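You operate a simulated robot arm through the tools that you are given. There is no shell and no other tool. Be economical: measure what you need, move in short steps, check, and stop when the job is done.

The job below is to be done with a simulated two-armed robot. You get a single attempt, and the scene is never put back.

## Task
Fetch the water bottle and stand it on the third board from the top of the stock shelf. Take the mug and leave it on the top of the kitting bench. Put the green marker pen on the second board from the bottom of the stock shelf away on the top of the press bench. Do these in any order. Set down upright: water bottle, mug.

Only the result counts: the job must be done as asked and must still hold three seconds after the hand-in. Knocking over, shifting, dropping, spilling or breaking anything else fails it.

## Robot
Two 7-joint arms with fingered hands on one trunk, on a base that drives. Base frame: it is fixed to the floor where the robot stands at the start and does not move with it; the origin is under the middle of the robot, x ahead of it, y to its left, z up. Units: mm, degrees, N and s.
The left shoulder is at the start at [96, 125, 1023], the right one opposite. Places, roughly: green marker pen [-750, 2000, 500]; third board of the stock shelf [-1200, 2200, 1000]; top of the kitting bench [-2800, -3000, 800]; top of the press bench [-8600, 2000, 800]. Payload 3.6 kg a hand.
The tool frame of a hand sits at the grasp point between the pads (the TCP): z along the fingers, y along the line on which they close. The tips reach 30 mm beyond it. The gripper opens to 104 mm. The gripper's body begins 35 mm behind the TCP. The gripper is a hand of 4 fingers: y runs from the thumb to the fingers, the wrist lies at [-15, -104, -178] in the tool frame, and closing takes about 1.5 s.
Orientation is told as [roll, pitch, yaw] about the base's x, y, z axes, in that order, counted from this pose: with the fingers straight down and the wrist toward the robot, the tool's x, y and z point along [0, 1, 0], [1, 0, 0] and [0, 0, -1] of the base frame.

## Interface
- The arms move only by the tool move_arm. It takes "left_series", "right_series" or both (then of equal length, played together; a hand with none holds still); each is a list of rows, each an object (a shift or turn left out is 0, a gripper value left out holds the last) with "dr": the turn, a rotation vector about the tool's x, y, z in rad, a list of three; "delta_pos": the shift along the tool's x, y, z in mm, a list of three. In form: [{"dr": [wx, wy, wz], "delta_pos": [x, y, z]}, ...]. A call has 1 to 10 rows; each row shifts and turns the commanded pose from where the row before left it, along the tool's axes as they then stand. "left_hand" and "right_hand" are, for a hand that has rows, the opening, from 0 (shut) to 1 (fully open), set as the call begins (left out, the last holds). Each row takes 0.2 s and may step no farther than 50 mm and 8.6 degrees from the row before; otherwise, or with a gripper value out of range, the whole call is refused. Where a pose cannot be reached the arm comes as near as it can. A force on the tool above 40 N (or 10 N above the force at the start of the call, whichever is more), or a blocked arm, ends the call early, and 0.2 s more pass. Each finger travels about 72 mm/s and halts on what it meets, pressing with about 29 N; the grip force reading is that of the motor and also rises with nothing between the fingers. The clock runs only during rows and for 0.2 s after the last one: add rows that do not move to give the fingers time. It gives the time, the measured TCP pose, the force on the tool (base axes), the opening and the grip force at its end, in the units of the frame above (readings bear some noise), with the torque about the TCP (base axes, N m) and any sound that the robot's microphone picked up.
- Cameras (640 x 400 px; columns grow to the right, rows downward): "scene" is now at [220.2, 24.5, 1174.1]; the picture's right is [0.24, -0.97, 0.00], its down [-0.37, -0.09, -0.93] and it looks along [0.90, 0.22, -0.38] (base axes); focal length 237 px, centre (320, 200). "left" rides on the left gripper at [-61, -92, -130] in its tool frame; the picture's right is [-0.81, -0.28, 0.52], its down [0.53, -0.71, 0.46] and it looks along [0.24, 0.64, 0.72] (tool axes); focal length 275 px, centre (320, 200). "right" rides on the right gripper at [61, -92, -130] in its tool frame; the picture's right is [-0.81, 0.27, -0.52], its down [-0.53, -0.71, 0.46] and it looks along [-0.24, 0.65, 0.72] (tool axes); focal length 275 px, centre (320, 200). There is no depth. A picture from a camera that has moved, and an enlarged one, comes with that camera's place and axes in the base frame and with its lens.
- camera(camera): a new picture of that camera. It takes no simulated time.
- move_column(by): slides the trunk up (or, below 0, down) by that many mm; the arms and the scene camera ride with it, the base frame stays. It gives what a move gives, with no picture.
- drive_base(legs): drives the robot by 1 to 6 legs, each [ahead, left, turn to the left] in mm, mm and degrees, along the robot's own axes; the way and the turn of a leg run together, so that a leg with both is an arc; at most 1500 mm and 180 degrees a leg. The arms and the cameras ride along, it lands a little off, and it stops where it bumps. It gives what a move gives.
- finger_targets(index, middle, ring, thumb_bend, thumb_turn, hand): sets how far each is bent, from 0 (flat) to 1 (curled in); at 0.3 the hand is open as for a grip, at 0.7 the pads meet at the TCP. One left out holds its place. A second passes; each finger stops where it meets its share of the squeeze, and holds until it gets a number again. A gripper value or a shape takes the hand back. It gives what a move gives, with no picture; readings hold the bend of each and the force on the fingers (four entries, about 0 where the hand has none), thumb and palm. thumb_turn goes from beside the hand (0) to across from the fingers (1), as for a grip.
- grasp_type(shape, hand): the hand has 4 fingers and takes this shape, open, in about a second: jaw (thumb against the fingers, like two jaws); tri (thumb and two fingers); tip (a fingertip pinch); poke (one finger out to press); point (the index stretched); flat (the hand flat); cup (the hand cupped); fist (a fist). The gripper value then closes the fingers along that shape, each until it touches; the sizes above hold for jaw. It gives what a move gives, with no picture.
- pan_tilt(pan, tilt): turns the head with the scene camera to pan (to the left, within 80 degrees either way) and tilt (down, from -29 to 69), counted from straight ahead of the robot. It gives what a move gives.
- close_up(camera, box): a new picture of the part [left, top, right, bottom] of that camera's present view, enlarged. It takes no simulated time.
- close_job(): hands the job in; it is judged then, once.

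Go step by step. Nothing tells you exact positions but the pictures and the camera data: compare them with the known pose of the tool, close in by small moves and look again before you grip or let go. The budget is 165 turns and 118 pictures, counting those below and the enlarged ones. Unless the task says otherwise, let go and move clear before handing in, and close with one line.

The tools are called after "Call:" as name(argument=value, ...) on one line, values as JSON. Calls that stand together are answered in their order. move_arm: Moves the arms, as the interface text tells. Its arguments: {"type":"object","properties":{"left_series":{"type":"array"},"left_hand":{"type":"number"},"right_series":{"type":"array"},"right_hand":{"type":"number"}},"required":[]} The other tools are called the same way: move_column (by) slides the trunk up or down; grasp_type (shape, hand) gives the hand a shape; finger_targets (index, middle, ring, thumb_bend, thumb_turn, hand) moves the fingers one by one; drive_base (legs) drives the base; pan_tilt (pan, tilt) turns the head that bears the scene camera; camera (camera) takes a picture; close_up (camera, box) takes an enlarged picture of a part of a camera's view; close_job () hands the job in.

At the start:

```text
t: 0.0
left_position: [462.9, 266.1, 1057.7]
left_tcp_rot: [0.0, -0.1, 0.0]
left_ft_force: [-0.4, -0.3, 0.1]
left_wrist_torque: [-0.05, 0.02, 0.0]
left_width: 103.8
left_finger_force: 0.0
left_shape: jaw
left_bend: [0.3, 0.3, 0.3, 0.3, 0.98]
left_finger forces: [0.0, 0.0, 0.0, 0.0, 0.0, 0.1]
right_position: [572.4, -121.6, 1080.7]
right_tcp_rot: [-0.1, 0.0, -0.1]
right_ft_force: [-0.5, 0.4, -0.2]
right_wrist_torque: [0.02, 0.0, 0.0]
right_width: 103.7
right_finger_force: 0.0
right_shape: jaw
right_bend: [0.3, 0.3, 0.3, 0.3, 0.98]
right_finger forces: [0.0, 0.0, 0.1, 0.0, 0.0, 0.0]
trunk travel left (down, up): [-250.0, 286.0]
robot x, y, heading: [-1.0, 0.7, -0.3]
head pan, tilt: [13.8, 22.2]
```

scene: 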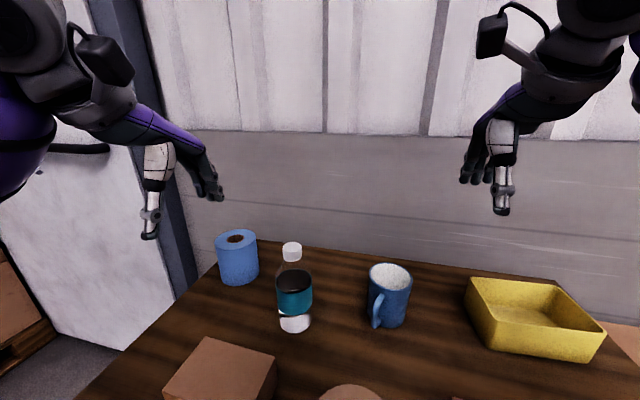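
right: 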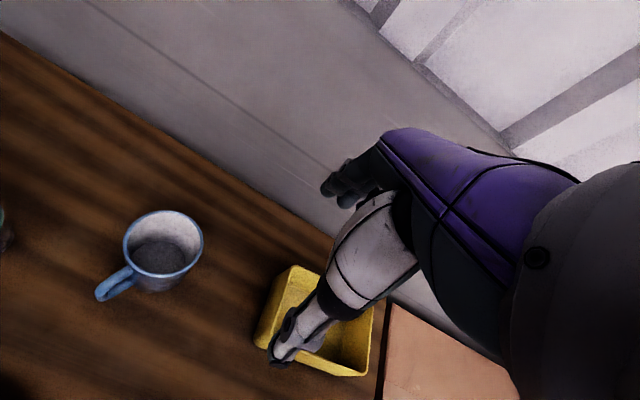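
left: 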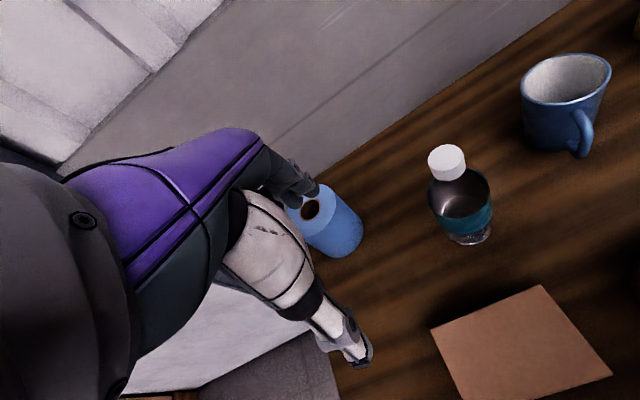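

The bottle appears to stand near (540,155) and the mug near (608,-20), with the table at about z 765 by triangulation rather than 580. I'll look around before moving.

Call:
pan_tilt(pan=0, tilt=50)

Call:
camera(camera="scene")

Call:
pan_tilt(pan=80, tilt=20)

Call:
camera(camera="scene")

```text
t: 0.9
left_position: [462.1, 266.1, 1058.3]
left_tcp_rot: [0.0, 0.0, 0.0]
left_ft_force: [0.3, 0.9, -0.8]
left_wrist_torque: [0.03, -0.01, -0.01]
left_width: 103.7
left_finger_force: 0.0
left_shape: jaw
left_bend: [0.3, 0.3, 0.3, 0.3, 0.98]
left_finger forces: [0.0, 0.1, 0.0, 0.1, 0.1, 0.0]
right_position: [572.8, -121.9, 1082.4]
right_tcp_rot: [0.0, 0.0, -0.1]
right_ft_force: [-0.1, -0.9, 0.3]
right_wrist_torque: [-0.02, 0.0, -0.01]
right_width: 103.8
right_finger_force: 0.1
right_shape: jaw
right_bend: [0.3, 0.3, 0.3, 0.3, 0.98]
right_finger forces: [0.0, 0.0, 0.0, 0.0, 0.0, 0.1]
trunk travel left (down, up): [-250.0, 286.0]
robot x, y, heading: [1.2, 2.4, 0.1]
head pan, tilt: [0.0, 50.0]
```

```text
114 pictures are left
camera scene: at [207.2, 2.3, 1132.1], right [0.0, -1.0, 0.0], down [-0.77, 0.0, -0.64], along [0.64, 0.0, -0.77], focal length 237 px, centre (320, 200)
```

scene: 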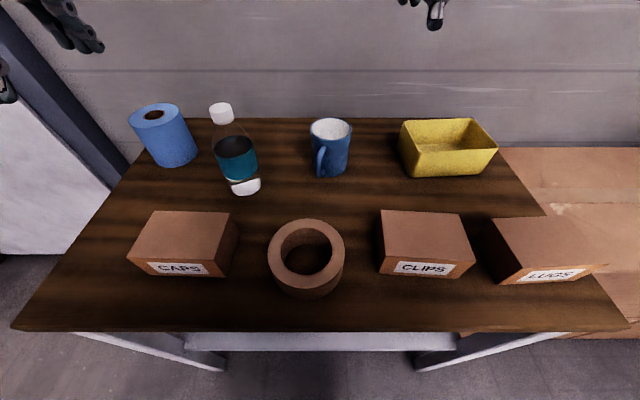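

```text
t: 2.5
left_position: [463.2, 265.7, 1057.9]
left_tcp_rot: [0.1, 0.0, 0.1]
left_ft_force: [0.3, -1.1, 1.2]
left_wrist_torque: [0.0, 0.01, 0.01]
left_width: 103.6
left_finger_force: 0.1
left_shape: jaw
left_bend: [0.3, 0.3, 0.3, 0.3, 0.98]
left_finger forces: [0.1, 0.0, 0.0, 0.1, 0.1, 0.1]
right_position: [573.5, -120.9, 1081.0]
right_tcp_rot: [0.0, 0.1, 0.0]
right_ft_force: [0.8, 0.0, -0.3]
right_wrist_torque: [-0.01, 0.02, 0.02]
right_width: 103.7
right_finger_force: 0.1
right_shape: jaw
right_bend: [0.3, 0.3, 0.3, 0.3, 0.98]
right_finger forces: [0.1, 0.0, 0.0, 0.0, 0.0, 0.1]
trunk travel left (down, up): [-250.0, 286.0]
robot x, y, heading: [0.2, -0.4, 0.1]
head pan, tilt: [80.0, 20.0]
```

```text
113 pictures are left
camera scene: at [146.4, 94.0, 1177.6], right [0.98, -0.17, 0.0], down [-0.06, -0.34, -0.94], along [0.16, 0.93, -0.34], focal length 237 px, centre (320, 200)
```

scene: 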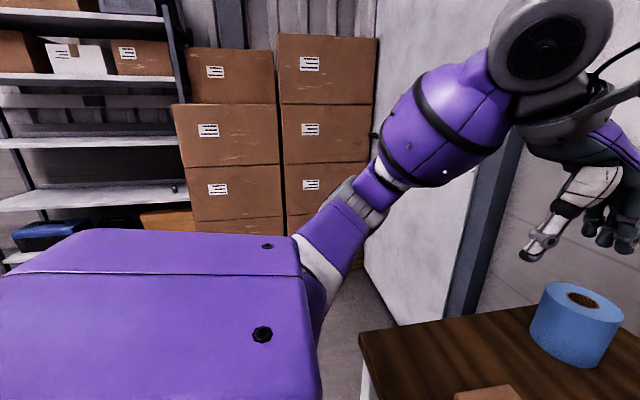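

The bottle is at about (550,157), the mug at about (615,-20), and the CAPS box sits in front of the bottle with its top near z 817. I'll turn the left hand to a sideways grasp and yaw the right hand for a top grasp that clears the mug handle.

Call:
move_arm(left_series=[{"dr": [0, -0.149, 0]}, {"dr": [0, -0.149, 0]}, {"dr": [0, -0.149, 0]}, {"dr": [0, -0.149, 0]}, {"dr": [0, -0.149, 0]}, {"dr": [0, -0.149, 0]}, {"dr": [0, -0.149, 0]}, {"dr": [0, -0.149, 0]}, {"dr": [0, -0.149, 0]}, {"dr": [0, -0.149, 0]}], right_series=[{"dr": [0, 0, -0.1134]}, {"dr": [0, 0, -0.1134]}, {"dr": [0, 0, -0.1134]}, {"dr": [0, 0, -0.1134]}, {"dr": [0, 0, -0.1134]}, {"dr": [0, 0, -0.1134]}, {"dr": [0, 0, -0.1134]}, {"dr": [0, 0, -0.1134]}, {"dr": [0, 0, -0.1134]}, {"dr": [0, 0, -0.1134]}])

Call:
move_arm(left_series=[{"dr": [0, -0.081, 0]}, {"dr": [-0.131, 0, 0]}, {"dr": [-0.131, 0, 0]}, {"dr": [-0.131, 0, 0]}, {"dr": [-0.131, 0, 0]}, {}])

Call:
pan_tilt(pan=10, tilt=35)

Call:
camera(camera="scene")

Call:
camera(camera="left")

Call:
camera(camera="right")

```text
t: 4.7
left_position: [461.4, 267.3, 1057.8]
left_tcp_rot: [-85.6, 0.1, 0.1]
left_ft_force: [0.4, 1.2, 0.7]
left_wrist_torque: [-0.02, -0.01, 0.01]
left_width: 103.7
left_finger_force: 0.0
left_shape: jaw
left_bend: [0.3, 0.3, 0.3, 0.3, 0.98]
left_finger forces: [0.0, 0.0, 0.1, 0.0, 0.0, 0.1]
right_position: [573.7, -122.2, 1081.1]
right_tcp_rot: [0.0, 0.0, 42.3]
right_ft_force: [0.2, 0.1, -0.1]
right_wrist_torque: [0.01, 0.03, -0.05]
right_width: 103.7
right_finger_force: 0.2
right_shape: jaw
right_bend: [0.3, 0.3, 0.3, 0.3, 0.98]
right_finger forces: [0.0, 0.0, 0.0, 0.0, 0.0, 0.1]
right hand out of reach, approached as far as the arm can: row 7, 8, 9, 10
trunk travel left (down, up): [-250.0, 286.0]
robot x, y, heading: [-0.2, -0.0, 0.2]
head pan, tilt: [80.0, 20.0]
```

```text
t: 6.0
left_position: [461.5, 266.0, 1058.6]
left_tcp_rot: [-90.1, 0.0, 30.1]
left_ft_force: [-0.1, 0.4, -0.1]
left_wrist_torque: [0.01, 0.03, 0.0]
left_width: 103.7
left_finger_force: 0.0
left_shape: jaw
left_bend: [0.3, 0.3, 0.3, 0.3, 0.98]
left_finger forces: [0.1, 0.0, 0.1, 0.0, 0.0, 0.0]
right_position: [572.3, -121.4, 1081.0]
right_tcp_rot: [0.1, -0.1, 42.3]
right_ft_force: [-0.4, 0.0, -1.5]
right_wrist_torque: [0.0, 0.01, 0.01]
right_width: 103.6
right_finger_force: 0.0
right_shape: jaw
right_bend: [0.3, 0.3, 0.3, 0.3, 0.98]
right_finger forces: [0.1, 0.0, 0.1, 0.0, 0.1, 0.0]
trunk travel left (down, up): [-250.0, 286.0]
robot x, y, heading: [-0.1, -1.3, 0.2]
head pan, tilt: [80.0, 20.0]
```

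```text
t: 7.5
left_position: [462.6, 266.2, 1057.9]
left_tcp_rot: [-90.0, 0.0, 30.0]
left_ft_force: [-0.4, 0.5, -0.6]
left_wrist_torque: [0.0, 0.0, 0.01]
left_width: 103.6
left_finger_force: 0.0
left_shape: jaw
left_bend: [0.3, 0.3, 0.3, 0.3, 0.98]
left_finger forces: [0.0, 0.1, 0.0, 0.1, 0.1, 0.0]
right_position: [572.2, -121.6, 1080.3]
right_tcp_rot: [0.0, -0.1, 42.3]
right_ft_force: [-0.7, -0.3, 0.9]
right_wrist_torque: [0.01, 0.03, 0.02]
right_width: 103.6
right_finger_force: 0.1
right_shape: jaw
right_bend: [0.3, 0.3, 0.3, 0.3, 0.98]
right_finger forces: [0.0, 0.1, 0.1, 0.0, 0.0, 0.0]
trunk travel left (down, up): [-250.0, 286.0]
robot x, y, heading: [3.7, 0.4, -0.0]
head pan, tilt: [10.0, 35.0]
```

```text
112 pictures are left
camera scene: at [216.8, 17.7, 1153.8], right [0.17, -0.98, 0.0], down [-0.56, -0.1, -0.82], along [0.81, 0.14, -0.57], focal length 237 px, centre (320, 200)
```

scene: 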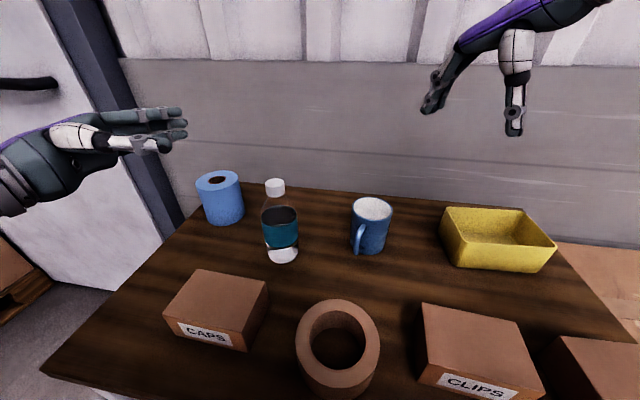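

```text
111 pictures are left
camera left: at [317.2, 332.5, 1119.8], right [0.02, -0.58, 0.81], down [-0.39, -0.75, -0.53], along [0.92, -0.3, -0.24], focal length 275 px, centre (320, 200)
```

left: 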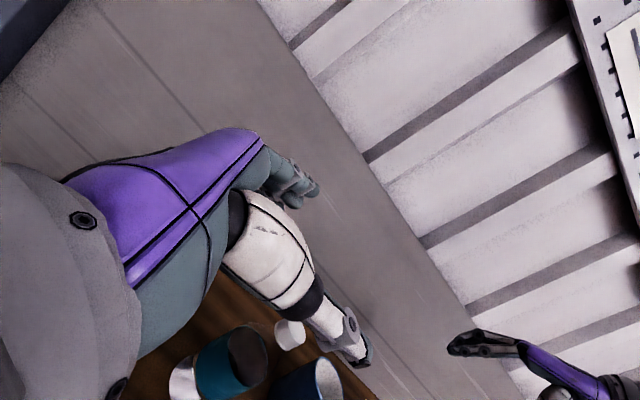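

```text
110 pictures are left
camera right: at [463.7, -137.1, 1212.0], right [0.75, -0.41, 0.52], down [-0.17, -0.87, -0.46], along [0.64, 0.25, -0.72], focal length 275 px, centre (320, 200)
```

right: 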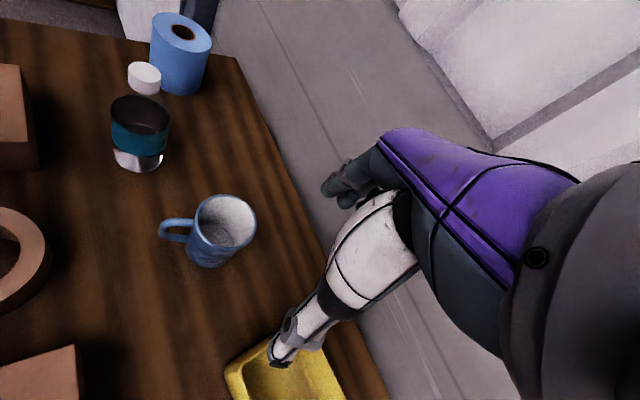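

The left hand is now level, thumb near and fingers far. I'll lower it behind the bottle along the tool axes and check again.

Call:
move_arm(left_series=[{"delta_pos": [36, 3, 6]}, {"delta_pos": [36, 3, 6]}, {"delta_pos": [37, 3, 6]}, {"delta_pos": [37, 3, 6]}, {"delta_pos": [37, 3.7, 5.8]}, {}], left_hand=1)

Call:
camera(camera="scene")

Call:
camera(camera="left")

```text
t: 8.9
left_position: [491.9, 248.1, 873.8]
left_tcp_rot: [-90.0, -0.1, 30.1]
left_ft_force: [-0.5, -0.2, 0.4]
left_wrist_torque: [-0.01, -0.01, 0.02]
left_width: 103.6
left_finger_force: 0.1
left_shape: jaw
left_bend: [0.3, 0.3, 0.3, 0.3, 0.98]
left_finger forces: [0.0, 0.0, 0.0, 0.0, 0.1, 0.1]
right_position: [573.8, -122.8, 1081.4]
right_tcp_rot: [-0.1, 0.0, 42.3]
right_ft_force: [-1.1, -0.6, -0.4]
right_wrist_torque: [-0.02, 0.03, -0.02]
right_width: 103.6
right_finger_force: 0.0
right_shape: jaw
right_bend: [0.3, 0.3, 0.3, 0.3, 0.98]
right_finger forces: [0.0, 0.0, 0.0, 0.1, 0.0, 0.0]
trunk travel left (down, up): [-250.0, 286.0]
robot x, y, heading: [3.7, 0.1, -0.1]
head pan, tilt: [10.0, 35.0]
```

```text
109 pictures are left
camera scene: at [216.8, 17.6, 1153.8], right [0.17, -0.98, 0.0], down [-0.56, -0.1, -0.82], along [0.81, 0.14, -0.57], focal length 237 px, centre (320, 200)
```

scene: 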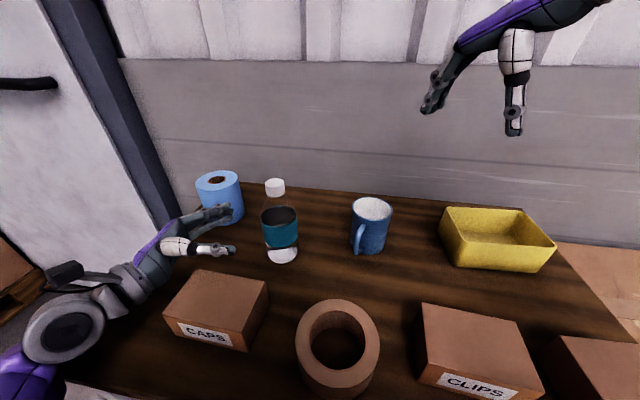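

```text
108 pictures are left
camera left: at [346.8, 314.4, 935.4], right [0.02, -0.59, 0.81], down [-0.39, -0.75, -0.53], along [0.92, -0.3, -0.24], focal length 275 px, centre (320, 200)
```

left: 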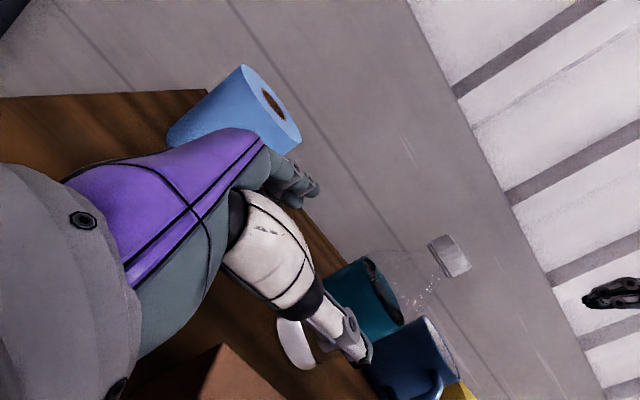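

The hand is level with the label, with fingers and thumb on either side of the line to the bottle. Advancing part way.

Call:
move_arm(left_series=[{"delta_pos": [0, 0, 30]}, {"delta_pos": [0, 0, 30]}, {"delta_pos": [0, 0, 15]}, {}])

Call:
close_up(camera="scene", box=[160, 150, 360, 275])

Call:
camera(camera="left")

```text
t: 10.1
left_position: [504.0, 206.8, 890.7]
left_tcp_rot: [-89.4, -3.0, 32.8]
left_ft_force: [-0.1, 0.5, 1.0]
left_wrist_torque: [0.01, 0.01, -0.01]
left_width: 104.0
left_finger_force: 0.1
left_shape: jaw
left_bend: [0.3, 0.3, 0.3, 0.3, 0.98]
left_finger forces: [0.1, 0.0, 0.1, 0.0, 0.0, 0.0]
right_position: [554.5, -110.5, 1088.0]
right_tcp_rot: [-0.6, -0.6, 43.4]
right_ft_force: [-0.6, -0.8, 0.4]
right_wrist_torque: [0.03, 0.0, -0.02]
right_width: 103.9
right_finger_force: 0.0
right_shape: jaw
right_bend: [0.3, 0.3, 0.3, 0.3, 0.98]
right_finger forces: [0.1, 0.0, 0.0, 0.0, 0.1, 0.0]
trunk travel left (down, up): [-250.0, 286.0]
robot x, y, heading: [-5.5, 0.9, 1.3]
head pan, tilt: [10.0, 35.0]
stopped in row 4 (left hand): the arm was blocked; the commanded pose is now the measured one
```

```text
3.20 times, centred on (260, 212) of scene
camera zoom: at [194.9, 20.6, 1156.5], right [0.19, -0.98, 0.0], down [-0.55, -0.11, -0.83], along [0.81, 0.16, -0.56], focal length 760 px, centre (512, 160)
```

zoom: 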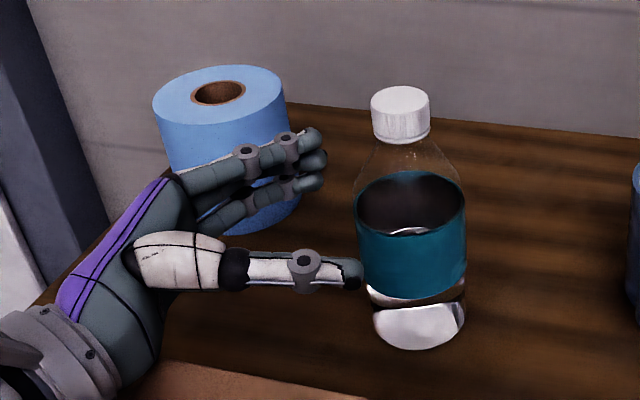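

```text
106 pictures are left
camera left: at [353.9, 264.5, 950.4], right [0.02, -0.61, 0.79], down [-0.34, -0.75, -0.57], along [0.94, -0.25, -0.22], focal length 275 px, centre (320, 200)
```

left: 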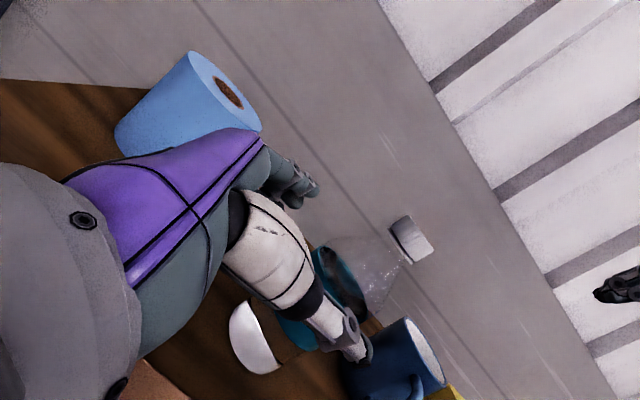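

The arm was blocked somewhere and the base was nudged, so something such as the forearm or elbow touches. I'll look at the full scene before doing anything.

Call:
pan_tilt(pan=30, tilt=55)

Call:
camera(camera="scene")

```text
t: 10.9
left_position: [502.9, 206.0, 892.3]
left_tcp_rot: [-89.7, -2.8, 32.4]
left_ft_force: [0.6, 0.4, -0.8]
left_wrist_torque: [0.0, 0.01, 0.0]
left_width: 103.7
left_finger_force: 0.0
left_shape: jaw
left_bend: [0.3, 0.3, 0.3, 0.3, 0.98]
left_finger forces: [0.0, 0.0, 0.0, 0.0, 0.0, 0.0]
right_position: [553.5, -110.1, 1092.0]
right_tcp_rot: [-0.8, -0.8, 43.4]
right_ft_force: [-0.1, -0.9, 0.7]
right_wrist_torque: [-0.01, 0.02, 0.01]
right_width: 103.6
right_finger_force: 0.0
right_shape: jaw
right_bend: [0.3, 0.3, 0.3, 0.3, 0.98]
right_finger forces: [0.0, 0.0, 0.0, 0.0, 0.1, 0.1]
trunk travel left (down, up): [-250.0, 286.0]
robot x, y, heading: [-3.1, -1.3, 1.2]
head pan, tilt: [30.0, 55.0]
```

```text
105 pictures are left
camera scene: at [169.5, 43.1, 1129.1], right [0.52, -0.86, 0.01], down [-0.69, -0.42, -0.59], along [0.51, 0.3, -0.81], focal length 237 px, centre (320, 200)
```

scene: 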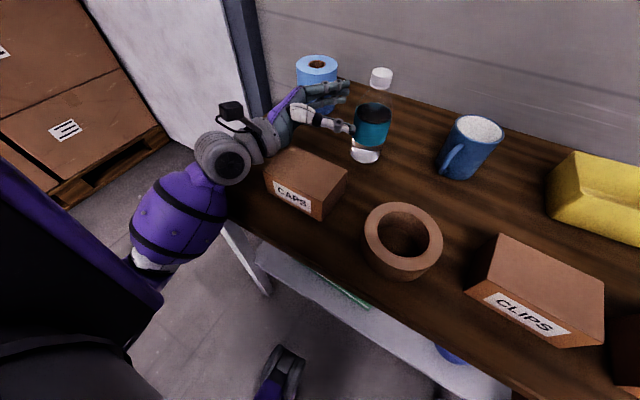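

The low elbow is pressing the forearm against the table edge. I'll back out the way I came and rise, then raise the trunk so that the forearm comes in from above.

Call:
move_arm(left_series=[{"delta_pos": [0, 0, -25]}, {"delta_pos": [0, 0, -30]}, {"delta_pos": [-20, 0, -20]}, {"delta_pos": [-40, 0, 0]}, {"delta_pos": [-40, 0, 0]}, {"delta_pos": [-40, 0, 0]}, {"delta_pos": [-40, 0, 0]}, {}])

Call:
pan_tilt(pan=10, tilt=35)

Call:
camera(camera="scene")

```text
t: 12.7
left_position: [481.6, 258.6, 1063.4]
left_tcp_rot: [-89.3, -1.3, 31.9]
left_ft_force: [-0.7, -0.4, -0.7]
left_wrist_torque: [0.02, 0.0, 0.0]
left_width: 103.8
left_finger_force: 0.2
left_shape: jaw
left_bend: [0.3, 0.3, 0.3, 0.3, 0.98]
left_finger forces: [0.0, 0.1, 0.0, 0.0, 0.0, 0.0]
right_position: [573.9, -113.2, 1080.4]
right_tcp_rot: [0.0, -0.1, 43.0]
right_ft_force: [0.2, -0.3, -0.3]
right_wrist_torque: [0.04, 0.01, 0.01]
right_width: 103.7
right_finger_force: 0.0
right_shape: jaw
right_bend: [0.3, 0.3, 0.3, 0.3, 0.98]
right_finger forces: [0.0, 0.1, 0.1, 0.0, 0.0, 0.0]
trunk travel left (down, up): [-250.0, 286.0]
robot x, y, heading: [-1.1, 2.2, 0.8]
head pan, tilt: [30.0, 55.0]
```

```text
t: 13.5
left_position: [482.3, 259.2, 1062.1]
left_tcp_rot: [-89.2, -1.5, 31.9]
left_ft_force: [0.6, 0.8, 0.5]
left_wrist_torque: [-0.01, 0.01, 0.03]
left_width: 104.0
left_finger_force: 0.1
left_shape: jaw
left_bend: [0.3, 0.3, 0.3, 0.3, 0.98]
left_finger forces: [0.1, 0.0, 0.0, 0.0, 0.0, 0.0]
right_position: [573.9, -114.9, 1082.3]
right_tcp_rot: [0.0, 0.1, 43.0]
right_ft_force: [-0.3, -0.2, -0.1]
right_wrist_torque: [-0.01, 0.03, -0.03]
right_width: 103.7
right_finger_force: 0.1
right_shape: jaw
right_bend: [0.3, 0.3, 0.3, 0.3, 0.98]
right_finger forces: [0.0, 0.0, 0.1, 0.1, 0.0, 0.0]
trunk travel left (down, up): [-250.0, 286.0]
robot x, y, heading: [-4.5, 0.7, 0.7]
head pan, tilt: [10.0, 35.0]
```

```text
104 pictures are left
camera scene: at [214.8, 21.3, 1153.7], right [0.19, -0.98, 0.0], down [-0.56, -0.11, -0.82], along [0.8, 0.15, -0.57], focal length 237 px, centre (320, 200)
```

scene: 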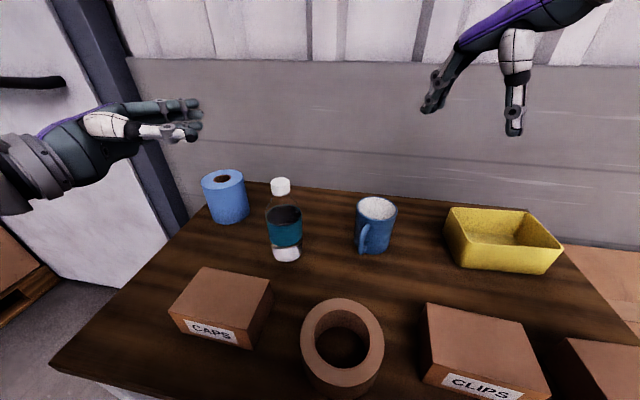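

Nothing on the table has moved. I'll do the mug first with the right hand from here, moving it over the mug at safe height.

Call:
move_arm(right_series=[{"delta_pos": [15.6, 29, 0]}, {"delta_pos": [15.6, 29, 0]}, {"delta_pos": [15.6, 29, 0]}, {"delta_pos": [0, 0, 25]}, {"delta_pos": [0, 0, 25]}, {}], right_hand=1)

Call:
camera(camera="right")

Call:
camera(camera="scene")

```text
t: 14.9
left_position: [481.7, 259.3, 1062.9]
left_tcp_rot: [-89.2, -1.5, 31.9]
left_ft_force: [0.2, -0.1, 0.9]
left_wrist_torque: [-0.01, -0.03, 0.0]
left_width: 103.8
left_finger_force: 0.1
left_shape: jaw
left_bend: [0.3, 0.3, 0.3, 0.3, 0.98]
left_finger forces: [0.0, 0.1, 0.1, 0.1, 0.1, 0.0]
right_position: [604.0, -20.0, 1031.7]
right_tcp_rot: [0.0, 0.0, 43.0]
right_ft_force: [0.1, -0.2, 0.3]
right_wrist_torque: [0.0, 0.01, 0.06]
right_width: 103.9
right_finger_force: 0.1
right_shape: jaw
right_bend: [0.3, 0.3, 0.3, 0.3, 0.98]
right_finger forces: [0.0, 0.0, 0.0, 0.0, 0.0, 0.0]
trunk travel left (down, up): [-250.0, 286.0]
robot x, y, heading: [-2.2, -0.8, 1.0]
head pan, tilt: [10.0, 35.0]
```

```text
103 pictures are left
camera right: at [496.0, -37.1, 1163.0], right [0.75, -0.41, 0.52], down [-0.16, -0.88, -0.46], along [0.64, 0.26, -0.72], focal length 275 px, centre (320, 200)
```

right: 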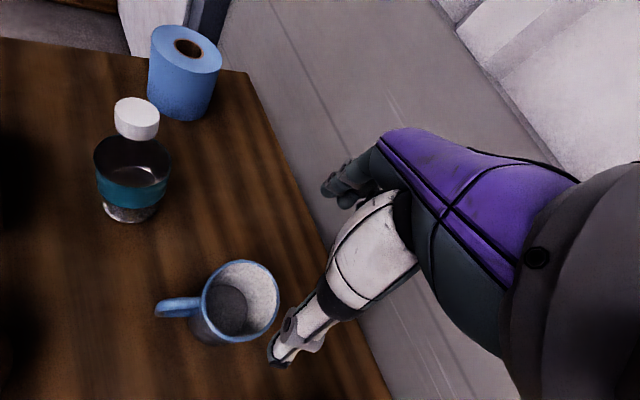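

```text
102 pictures are left
camera scene: at [214.7, 21.3, 1153.8], right [0.19, -0.98, 0.0], down [-0.56, -0.11, -0.82], along [0.8, 0.15, -0.57], focal length 237 px, centre (320, 200)
```

scene: 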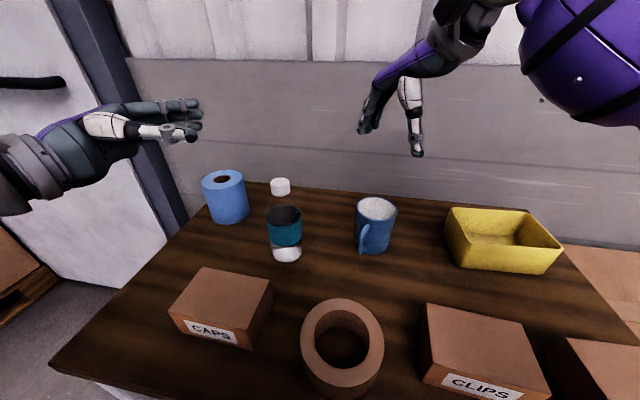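

The TCP line projects right onto the mug's rim centre. Descending to just above the rim for a check.

Call:
move_arm(right_series=[{"delta_pos": [0, 0, 40]}, {"delta_pos": [0, 0, 40]}, {"delta_pos": [0, 0, 35]}, {}])

Call:
close_up(camera="right", box=[140, 180, 460, 380])

Call:
close_up(camera="scene", box=[300, 150, 460, 250])

```text
t: 15.9
left_position: [482.4, 260.4, 1060.7]
left_tcp_rot: [-89.3, -1.5, 31.9]
left_ft_force: [0.3, -0.1, 0.4]
left_wrist_torque: [-0.02, -0.02, -0.02]
left_width: 104.0
left_finger_force: 0.1
left_shape: jaw
left_bend: [0.3, 0.3, 0.3, 0.3, 0.98]
left_finger forces: [0.1, 0.1, 0.1, 0.0, 0.1, 0.0]
right_position: [605.5, -20.5, 915.8]
right_tcp_rot: [0.0, 0.0, 43.0]
right_ft_force: [0.5, -0.5, 0.4]
right_wrist_torque: [0.0, -0.01, 0.0]
right_width: 103.7
right_finger_force: 0.0
right_shape: jaw
right_bend: [0.3, 0.3, 0.3, 0.3, 0.98]
right_finger forces: [0.1, 0.1, 0.1, 0.1, 0.0, 0.1]
trunk travel left (down, up): [-250.0, 286.0]
robot x, y, heading: [0.8, -3.7, 0.8]
head pan, tilt: [10.0, 35.0]
```

```text
2.00 times, centred on (300, 280) of right
camera zoom: at [496.1, -36.3, 1046.3], right [0.75, -0.41, 0.52], down [-0.16, -0.88, -0.46], along [0.64, 0.26, -0.72], focal length 551 px, centre (360, 40)
```

zoom: 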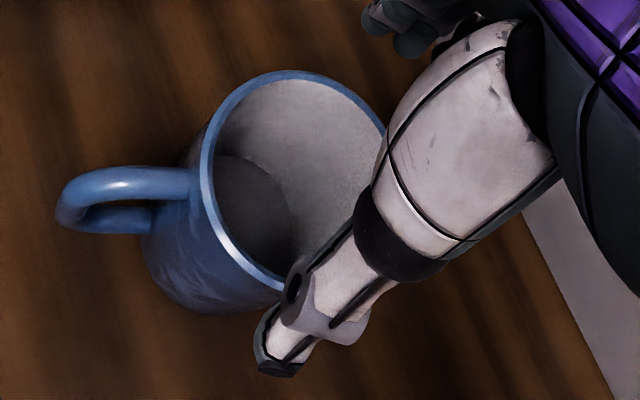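

```text
4.00 times, centred on (380, 200) of scene
camera zoom: at [214.7, 21.3, 1153.8], right [0.19, -0.98, 0.0], down [-0.56, -0.11, -0.82], along [0.8, 0.15, -0.57], focal length 949 px, centre (80, 200)
```

zoom: 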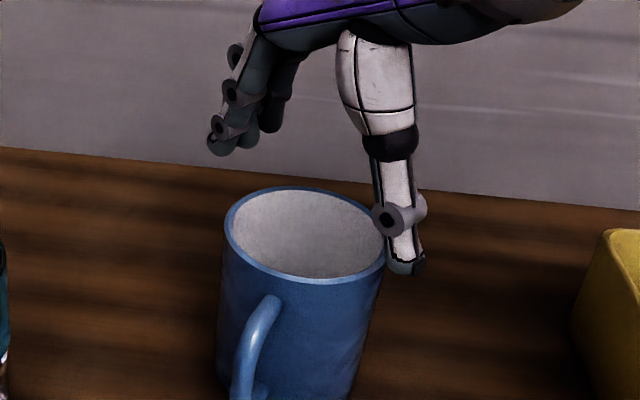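

The mug sits about 4 mm nearer the thumb than the tool centre, so I'll shift slightly that way and go down around the mug in two steps.

Call:
move_arm(right_series=[{"delta_pos": [3, -4, 0]}, {"delta_pos": [0, 0, 20]}, {"delta_pos": [0, 0, 15]}, {}])

Call:
close_up(camera="right", box=[140, 180, 460, 380])

Call:
close_up(camera="scene", box=[300, 150, 460, 250])

```text
t: 16.9
left_position: [482.3, 258.6, 1062.2]
left_tcp_rot: [-89.2, -1.5, 31.9]
left_ft_force: [-0.3, 0.6, -0.5]
left_wrist_torque: [-0.02, 0.01, 0.02]
left_width: 104.0
left_finger_force: 0.1
left_shape: jaw
left_bend: [0.3, 0.3, 0.3, 0.3, 0.98]
left_finger forces: [0.0, 0.1, 0.0, 0.0, 0.0, 0.0]
right_position: [602.3, -20.3, 880.8]
right_tcp_rot: [0.0, 0.0, 43.0]
right_ft_force: [0.6, 0.3, 0.3]
right_wrist_torque: [-0.03, 0.01, -0.02]
right_width: 103.7
right_finger_force: 0.0
right_shape: jaw
right_bend: [0.3, 0.3, 0.3, 0.3, 0.98]
right_finger forces: [0.0, 0.0, 0.0, 0.1, 0.1, 0.1]
trunk travel left (down, up): [-250.0, 286.0]
robot x, y, heading: [0.4, -0.4, 0.9]
head pan, tilt: [10.0, 35.0]
```

```text
2.00 times, centred on (300, 280) of right
camera zoom: at [492.5, -37.4, 1011.5], right [0.75, -0.4, 0.52], down [-0.16, -0.88, -0.46], along [0.64, 0.26, -0.72], focal length 551 px, centre (360, 40)
```

zoom: 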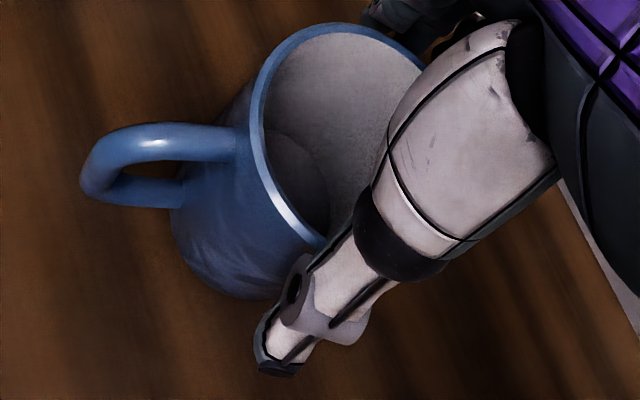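

```text
4.00 times, centred on (380, 200) of scene
camera zoom: at [214.8, 21.3, 1153.8], right [0.19, -0.98, 0.0], down [-0.56, -0.11, -0.82], along [0.8, 0.15, -0.57], focal length 949 px, centre (80, 200)
```

zoom: 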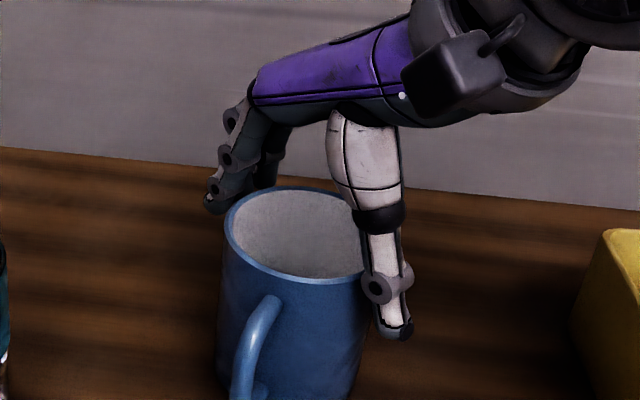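

Thumb and fingers straddle the mug. I'll go 30 mm lower and close.

Call:
move_arm(right_series=[{"delta_pos": [0, 0, 15]}, {"delta_pos": [0, 0, 15]}, {}])

Call:
move_arm(right_series=[{}, {}, {}, {}, {}, {}, {}, {}], right_hand=0)

Call:
close_up(camera="right", box=[140, 180, 460, 380])

Call:
close_up(camera="scene", box=[300, 150, 460, 250])

```text
t: 17.7
left_position: [481.1, 259.8, 1062.8]
left_tcp_rot: [-89.3, -1.5, 31.9]
left_ft_force: [0.9, 0.1, 0.5]
left_wrist_torque: [-0.03, 0.04, -0.04]
left_width: 104.2
left_finger_force: 0.0
left_shape: jaw
left_bend: [0.3, 0.3, 0.3, 0.3, 0.98]
left_finger forces: [0.1, 0.0, 0.1, 0.0, 0.1, 0.1]
right_position: [600.1, -18.5, 853.3]
right_tcp_rot: [-0.1, -0.3, 43.1]
right_ft_force: [1.3, -1.8, 18.7]
right_wrist_torque: [0.16, 0.08, -0.05]
right_width: 104.0
right_finger_force: 0.1
right_shape: jaw
right_bend: [0.28, 0.3, 0.3, 0.29, 0.98]
right_finger forces: [8.5, 0.1, 0.0, 0.0, 6.8, 0.0]
trunk travel left (down, up): [-250.0, 286.0]
robot x, y, heading: [-4.5, 0.3, 1.0]
head pan, tilt: [10.0, 35.0]
```

```text
t: 19.5
left_position: [480.8, 258.5, 1061.4]
left_tcp_rot: [-89.2, -1.5, 31.8]
left_ft_force: [0.1, -1.3, -0.3]
left_wrist_torque: [-0.01, -0.01, 0.01]
left_width: 104.1
left_finger_force: 0.0
left_shape: jaw
left_bend: [0.3, 0.3, 0.3, 0.3, 0.98]
left_finger forces: [0.0, 0.0, 0.0, 0.0, 0.0, 0.1]
right_position: [600.5, -20.3, 852.5]
right_tcp_rot: [-0.1, -0.2, 42.9]
right_ft_force: [3.7, 0.3, 20.9]
right_wrist_torque: [0.62, -0.74, -0.12]
right_width: 69.8
right_finger_force: 28.9
right_shape: jaw
right_bend: [0.27, 0.4, 0.41, 0.58, 0.99]
right_finger forces: [28.0, 14.7, 3.5, 0.0, 38.7, 0.1]
trunk travel left (down, up): [-250.0, 286.0]
robot x, y, heading: [-0.4, 2.8, 0.8]
head pan, tilt: [10.0, 35.0]
```

```text
2.00 times, centred on (300, 280) of right
camera zoom: at [490.6, -36.5, 982.7], right [0.75, -0.41, 0.52], down [-0.16, -0.88, -0.46], along [0.64, 0.26, -0.72], focal length 551 px, centre (360, 40)
```

zoom: 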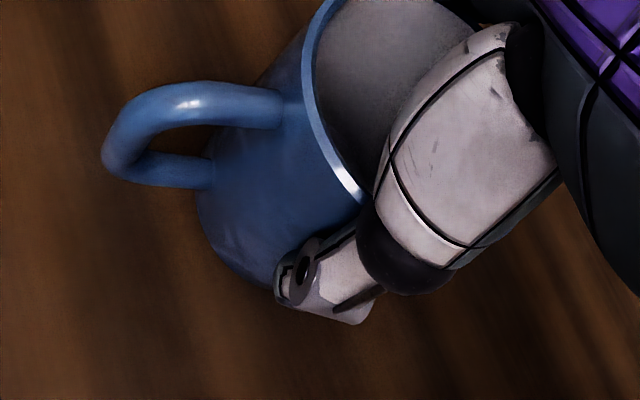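

```text
4.00 times, centred on (380, 200) of scene
camera zoom: at [213.6, 21.3, 1154.1], right [0.19, -0.98, 0.0], down [-0.56, -0.11, -0.82], along [0.81, 0.15, -0.57], focal length 949 px, centre (80, 200)
```

zoom: 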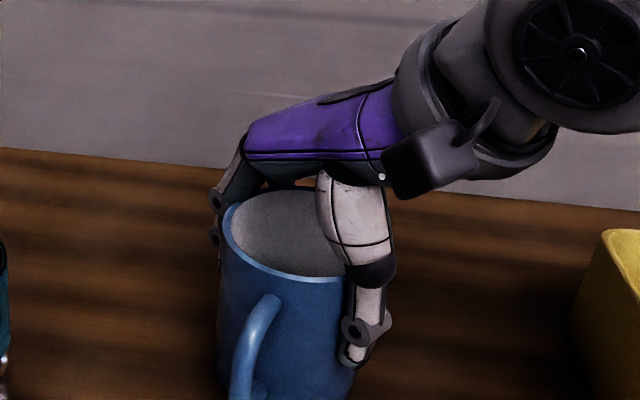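

The grip holds at 70 mm, though the index may be riding on the rim. I'll lift slightly and check how the mug hangs.

Call:
move_arm(right_series=[{"delta_pos": [0, 0, -10]}, {"delta_pos": [0, 0, -15]}, {}, {}])

Call:
close_up(camera="scene", box=[300, 150, 460, 250])

Call:
close_up(camera="left", box=[240, 200, 640, 400])

Call:
close_up(camera="right", box=[140, 130, 460, 330])

```text
t: 20.5
left_position: [481.7, 259.3, 1062.2]
left_tcp_rot: [-89.2, -1.6, 31.9]
left_ft_force: [0.2, 0.3, 0.3]
left_wrist_torque: [0.0, -0.02, 0.02]
left_width: 103.8
left_finger_force: 0.1
left_shape: jaw
left_bend: [0.3, 0.3, 0.3, 0.3, 0.98]
left_finger forces: [0.0, 0.0, 0.1, 0.0, 0.0, 0.1]
right_position: [601.3, -20.2, 876.5]
right_tcp_rot: [0.0, 0.1, 43.0]
right_ft_force: [-1.1, 0.5, -2.4]
right_wrist_torque: [-0.01, -0.02, 0.01]
right_width: 69.3
right_finger_force: 29.4
right_shape: jaw
right_bend: [0.28, 0.41, 0.42, 0.58, 0.99]
right_finger forces: [21.7, 13.2, 3.2, 0.1, 38.6, 0.0]
trunk travel left (down, up): [-250.0, 286.0]
robot x, y, heading: [-1.3, 1.0, 1.0]
head pan, tilt: [10.0, 35.0]
```

```text
4.00 times, centred on (380, 200) of scene
camera zoom: at [215.0, 21.3, 1153.7], right [0.19, -0.98, 0.0], down [-0.56, -0.11, -0.82], along [0.8, 0.15, -0.57], focal length 949 px, centre (80, 200)
```

zoom: 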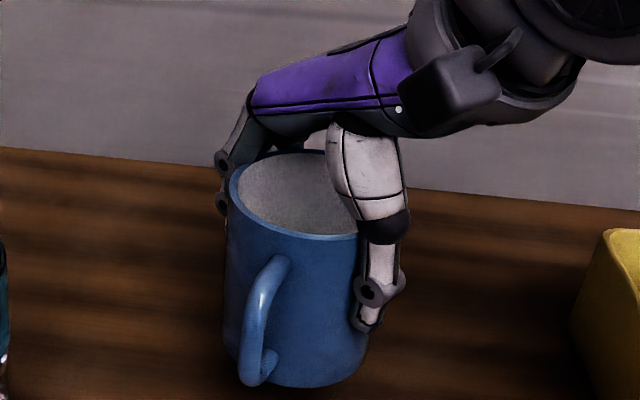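

```text
1.60 times, centred on (440, 300) of left
camera zoom: at [334.1, 319.8, 1123.5], right [0.03, -0.6, 0.8], down [-0.36, -0.75, -0.56], along [0.93, -0.27, -0.24], focal length 440 px, centre (128, 40)
```

zoom: 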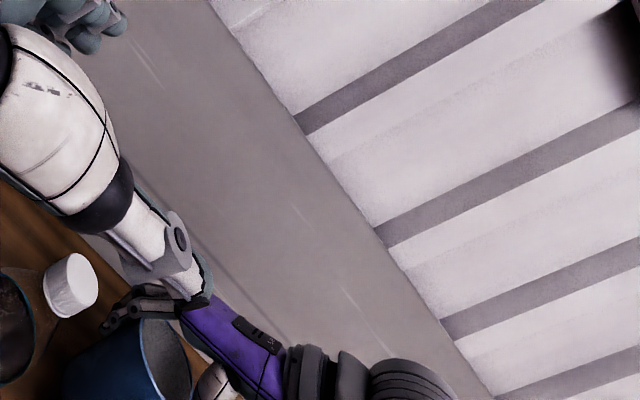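

```text
2.00 times, centred on (300, 230) of right
camera zoom: at [492.6, -37.4, 1006.6], right [0.75, -0.4, 0.52], down [-0.16, -0.88, -0.45], along [0.64, 0.26, -0.73], focal length 551 px, centre (360, 140)
```

zoom: 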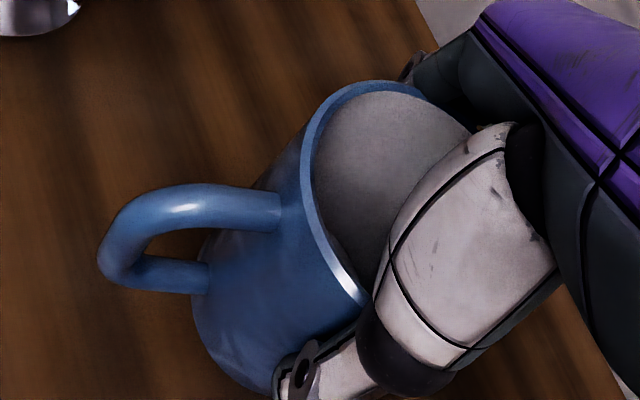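

The mug came up level and firmly held. I'll raise it and bring it over to the right side, out of the way.

Call:
move_arm(right_series=[{"delta_pos": [0, 0, -40]}, {"delta_pos": [0, 0, -40]}, {"delta_pos": [0, 0, -40]}, {"delta_pos": [0, 0, -40]}, {"delta_pos": [-5, -39, 0]}, {"delta_pos": [-5, -39, 0]}, {"delta_pos": [-5, -39, 0]}, {"delta_pos": [-5, -39, 0]}, {"delta_pos": [-5, -39, 0]}, {}])

Call:
move_column(by=80)

Call:
drive_base(legs=[[-230, 0, -1]])

Call:
camera(camera="scene")

Call:
camera(camera="left")

```text
t: 22.7
left_position: [481.8, 259.2, 1062.2]
left_tcp_rot: [-89.2, -1.5, 31.9]
left_ft_force: [0.8, -0.3, 0.1]
left_wrist_torque: [0.02, -0.02, 0.0]
left_width: 103.8
left_finger_force: 0.0
left_shape: jaw
left_bend: [0.3, 0.3, 0.3, 0.3, 0.98]
left_finger forces: [0.1, 0.0, 0.0, 0.0, 0.0, 0.1]
right_position: [476.3, -170.6, 1035.2]
right_tcp_rot: [0.0, 0.0, 43.0]
right_ft_force: [-0.1, -0.6, -2.6]
right_wrist_torque: [-0.01, -0.02, 0.01]
right_width: 68.7
right_finger_force: 28.6
right_shape: jaw
right_bend: [0.28, 0.41, 0.42, 0.58, 0.99]
right_finger forces: [21.5, 13.3, 3.3, 0.0, 38.2, 0.0]
trunk travel left (down, up): [-250.0, 286.0]
robot x, y, heading: [-0.1, -1.3, 1.0]
head pan, tilt: [10.0, 35.0]
```

```text
t: 23.9
left_position: [481.7, 260.5, 1142.6]
left_tcp_rot: [-89.2, -1.5, 31.9]
left_ft_force: [-0.5, 0.0, 0.6]
left_wrist_torque: [0.0, -0.02, 0.02]
left_width: 104.1
left_finger_force: 0.0
left_shape: jaw
left_bend: [0.3, 0.3, 0.3, 0.3, 0.98]
left_finger forces: [0.0, 0.1, 0.0, 0.0, 0.1, 0.0]
right_position: [474.3, -171.2, 1116.0]
right_tcp_rot: [-0.1, 0.0, 42.9]
right_ft_force: [-0.2, 0.2, -3.3]
right_wrist_torque: [-0.02, -0.01, -0.02]
right_width: 68.4
right_finger_force: 29.0
right_shape: jaw
right_bend: [0.28, 0.41, 0.42, 0.58, 0.99]
right_finger forces: [21.4, 13.2, 3.2, 0.0, 38.0, 0.0]
trunk travel left (down, up): [-330.0, 206.0]
robot x, y, heading: [-2.5, 3.0, 0.6]
head pan, tilt: [10.0, 35.0]
```

```text
t: 25.6
left_position: [257.3, 249.8, 1142.3]
left_tcp_rot: [-89.2, -1.5, 30.8]
left_ft_force: [0.2, 0.4, 0.1]
left_wrist_torque: [-0.02, -0.02, 0.03]
left_width: 103.8
left_finger_force: 0.0
left_shape: jaw
left_bend: [0.3, 0.3, 0.3, 0.3, 0.98]
left_finger forces: [0.0, 0.1, 0.1, 0.1, 0.0, 0.0]
right_position: [239.7, -181.2, 1116.3]
right_tcp_rot: [0.0, 0.0, 41.9]
right_ft_force: [0.8, 0.4, -3.2]
right_wrist_torque: [0.03, -0.03, 0.02]
right_width: 68.5
right_finger_force: 29.2
right_shape: jaw
right_bend: [0.28, 0.41, 0.42, 0.58, 0.99]
right_finger forces: [21.4, 13.2, 3.1, 0.0, 38.1, 0.0]
trunk travel left (down, up): [-330.0, 206.0]
robot x, y, heading: [-231.9, 2.2, -0.3]
head pan, tilt: [10.0, 35.0]
```

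```text
92 pictures are left
camera scene: at [-33.3, 16.2, 1232.2], right [0.17, -0.99, 0.0], down [-0.57, -0.1, -0.82], along [0.81, 0.14, -0.57], focal length 237 px, centre (320, 200)
```

scene: 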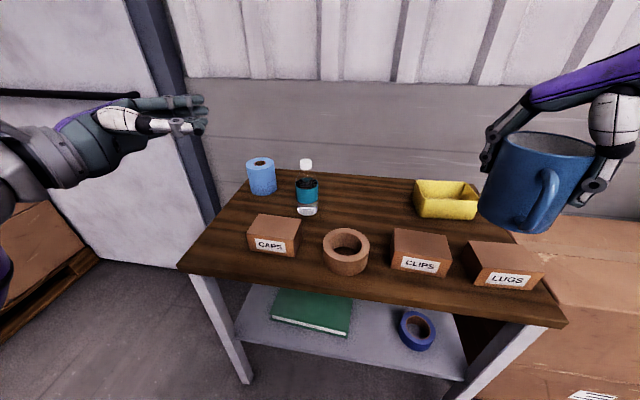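

```text
91 pictures are left
camera left: at [109.9, 313.4, 1203.8], right [0.01, -0.61, 0.8], down [-0.37, -0.74, -0.56], along [0.93, -0.29, -0.24], focal length 275 px, centre (320, 200)
```

left: 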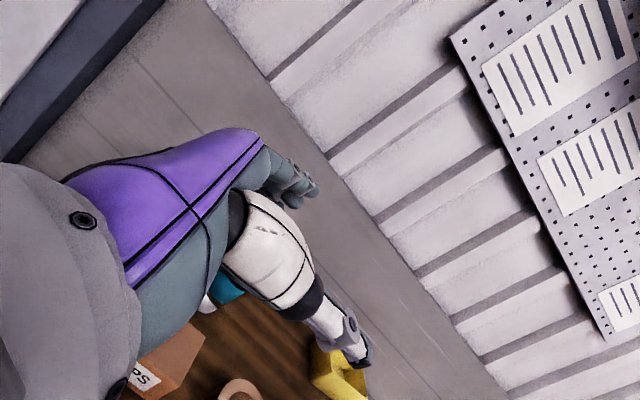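

The mug is safe and the robot is 230 mm back. I'll carry the left hand forward at height and then lower it to the bottle.

Call:
move_arm(left_series=[{"delta_pos": [0, 40, 23]}, {"delta_pos": [0, 40, 23]}, {"delta_pos": [0, 40, 23]}, {"delta_pos": [0, 40, 23]}, {"delta_pos": [0, 40, 23]}, {"delta_pos": [40, 0, 0]}, {"delta_pos": [40, 0, 0]}, {"delta_pos": [40, 0, 0]}, {}])

Call:
pan_tilt(pan=25, tilt=40)

Call:
camera(camera="scene")

```text
t: 27.6
left_position: [490.4, 257.2, 1022.3]
left_tcp_rot: [-89.2, -1.6, 30.7]
left_ft_force: [-0.2, 0.4, -0.6]
left_wrist_torque: [-0.02, -0.03, -0.01]
left_width: 103.9
left_finger_force: 0.2
left_shape: jaw
left_bend: [0.3, 0.3, 0.3, 0.3, 0.98]
left_finger forces: [0.0, 0.1, 0.0, 0.0, 0.0, 0.0]
right_position: [241.7, -182.8, 1116.3]
right_tcp_rot: [0.1, 0.0, 41.8]
right_ft_force: [-0.4, 0.2, -2.3]
right_wrist_torque: [0.0, -0.02, 0.03]
right_width: 68.5
right_finger_force: 29.2
right_shape: jaw
right_bend: [0.28, 0.41, 0.42, 0.58, 0.99]
right_finger forces: [21.4, 13.2, 3.2, 0.0, 38.0, 0.0]
trunk travel left (down, up): [-330.0, 206.0]
robot x, y, heading: [-234.0, -0.7, -0.4]
head pan, tilt: [10.0, 35.0]
```

```text
t: 28.4
left_position: [490.8, 256.7, 1023.4]
left_tcp_rot: [-89.2, -1.5, 30.6]
left_ft_force: [-0.4, -0.6, -0.1]
left_wrist_torque: [-0.02, -0.02, 0.03]
left_width: 104.0
left_finger_force: 0.1
left_shape: jaw
left_bend: [0.3, 0.3, 0.3, 0.3, 0.98]
left_finger forces: [0.0, 0.0, 0.1, 0.1, 0.0, 0.0]
right_position: [241.1, -181.3, 1116.2]
right_tcp_rot: [0.0, 0.1, 41.8]
right_ft_force: [-0.4, -0.2, -2.6]
right_wrist_torque: [-0.03, -0.03, -0.01]
right_width: 68.8
right_finger_force: 28.5
right_shape: jaw
right_bend: [0.28, 0.41, 0.42, 0.58, 0.99]
right_finger forces: [21.4, 13.1, 3.2, 0.0, 37.9, 0.1]
trunk travel left (down, up): [-330.0, 206.0]
robot x, y, heading: [-229.6, 0.8, -0.3]
head pan, tilt: [25.0, 40.0]
```

```text
90 pictures are left
camera scene: at [-42.1, 36.8, 1224.6], right [0.42, -0.91, 0.0], down [-0.58, -0.27, -0.77], along [0.7, 0.32, -0.64], focal length 237 px, centre (320, 200)
```

scene: 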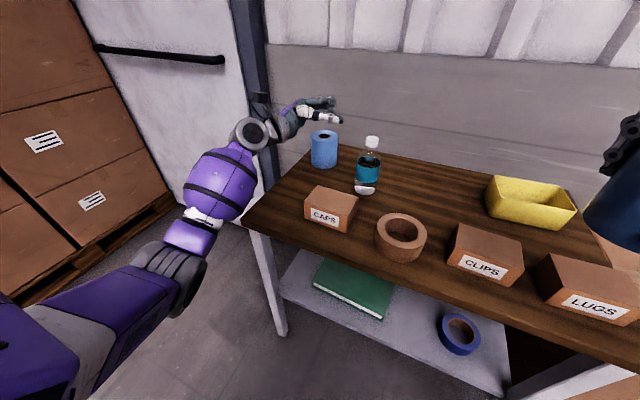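

The elbow hangs low here too, so I'll raise the trunk 150 mm, straightening the arm into a downward slope as the hand lowers.

Call:
move_column(by=150)

Call:
move_arm(left_series=[{"delta_pos": [40, 0, 0]}, {"delta_pos": [40, 0, 0]}, {"delta_pos": [40, 0, 0]}, {"delta_pos": [40, 0, 0]}, {"delta_pos": [40, 0, 0]}, {"delta_pos": [30, 0, 0]}, {}])

Call:
camera(camera="scene")

```text
t: 30.1
left_position: [489.8, 257.0, 1174.7]
left_tcp_rot: [-89.2, -1.3, 30.7]
left_ft_force: [0.1, -0.2, 1.3]
left_wrist_torque: [0.01, -0.03, 0.01]
left_width: 103.8
left_finger_force: 0.0
left_shape: jaw
left_bend: [0.3, 0.3, 0.3, 0.3, 0.98]
left_finger forces: [0.1, 0.1, 0.1, 0.1, 0.0, 0.0]
right_position: [241.9, -181.5, 1265.2]
right_tcp_rot: [0.1, 0.1, 41.8]
right_ft_force: [-0.3, -0.3, -3.7]
right_wrist_torque: [-0.01, -0.03, -0.03]
right_width: 68.8
right_finger_force: 29.0
right_shape: jaw
right_bend: [0.28, 0.41, 0.43, 0.58, 0.99]
right_finger forces: [21.3, 13.2, 3.1, 0.1, 37.9, 0.0]
trunk travel left (down, up): [-480.0, 56.0]
robot x, y, heading: [-233.4, -0.2, -0.3]
head pan, tilt: [25.0, 40.0]
```

```text
t: 31.7
left_position: [482.7, 251.7, 960.0]
left_tcp_rot: [-89.3, -1.6, 30.7]
left_ft_force: [0.4, 0.2, 0.4]
left_wrist_torque: [0.02, 0.01, 0.03]
left_width: 104.1
left_finger_force: 0.0
left_shape: jaw
left_bend: [0.3, 0.3, 0.3, 0.3, 0.98]
left_finger forces: [0.0, 0.0, 0.0, 0.1, 0.1, 0.1]
left hand out of reach, approached as far as the arm can: row 6
right_position: [241.6, -180.7, 1265.8]
right_tcp_rot: [0.0, 0.1, 41.7]
right_ft_force: [-0.3, 0.1, -3.2]
right_wrist_torque: [-0.01, -0.02, 0.02]
right_width: 68.7
right_finger_force: 29.0
right_shape: jaw
right_bend: [0.28, 0.41, 0.43, 0.58, 0.99]
right_finger forces: [21.5, 13.2, 3.2, 0.1, 37.9, 0.0]
trunk travel left (down, up): [-480.0, 56.0]
robot x, y, heading: [-231.0, -2.2, -0.2]
head pan, tilt: [25.0, 40.0]
```

```text
89 pictures are left
camera scene: at [-95.9, 37.5, 1386.1], right [0.42, -0.91, 0.0], down [-0.58, -0.27, -0.77], along [0.7, 0.32, -0.64], focal length 237 px, centre (320, 200)
```

scene: 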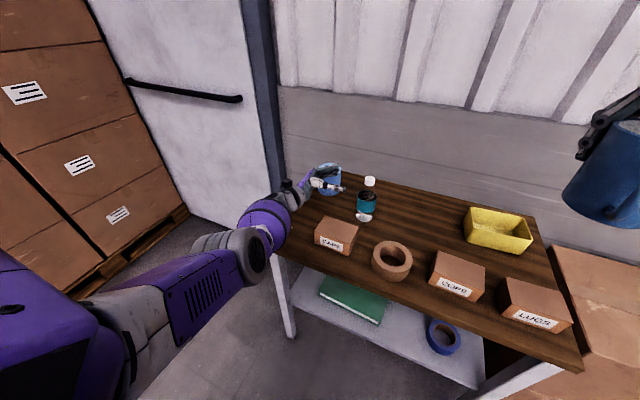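

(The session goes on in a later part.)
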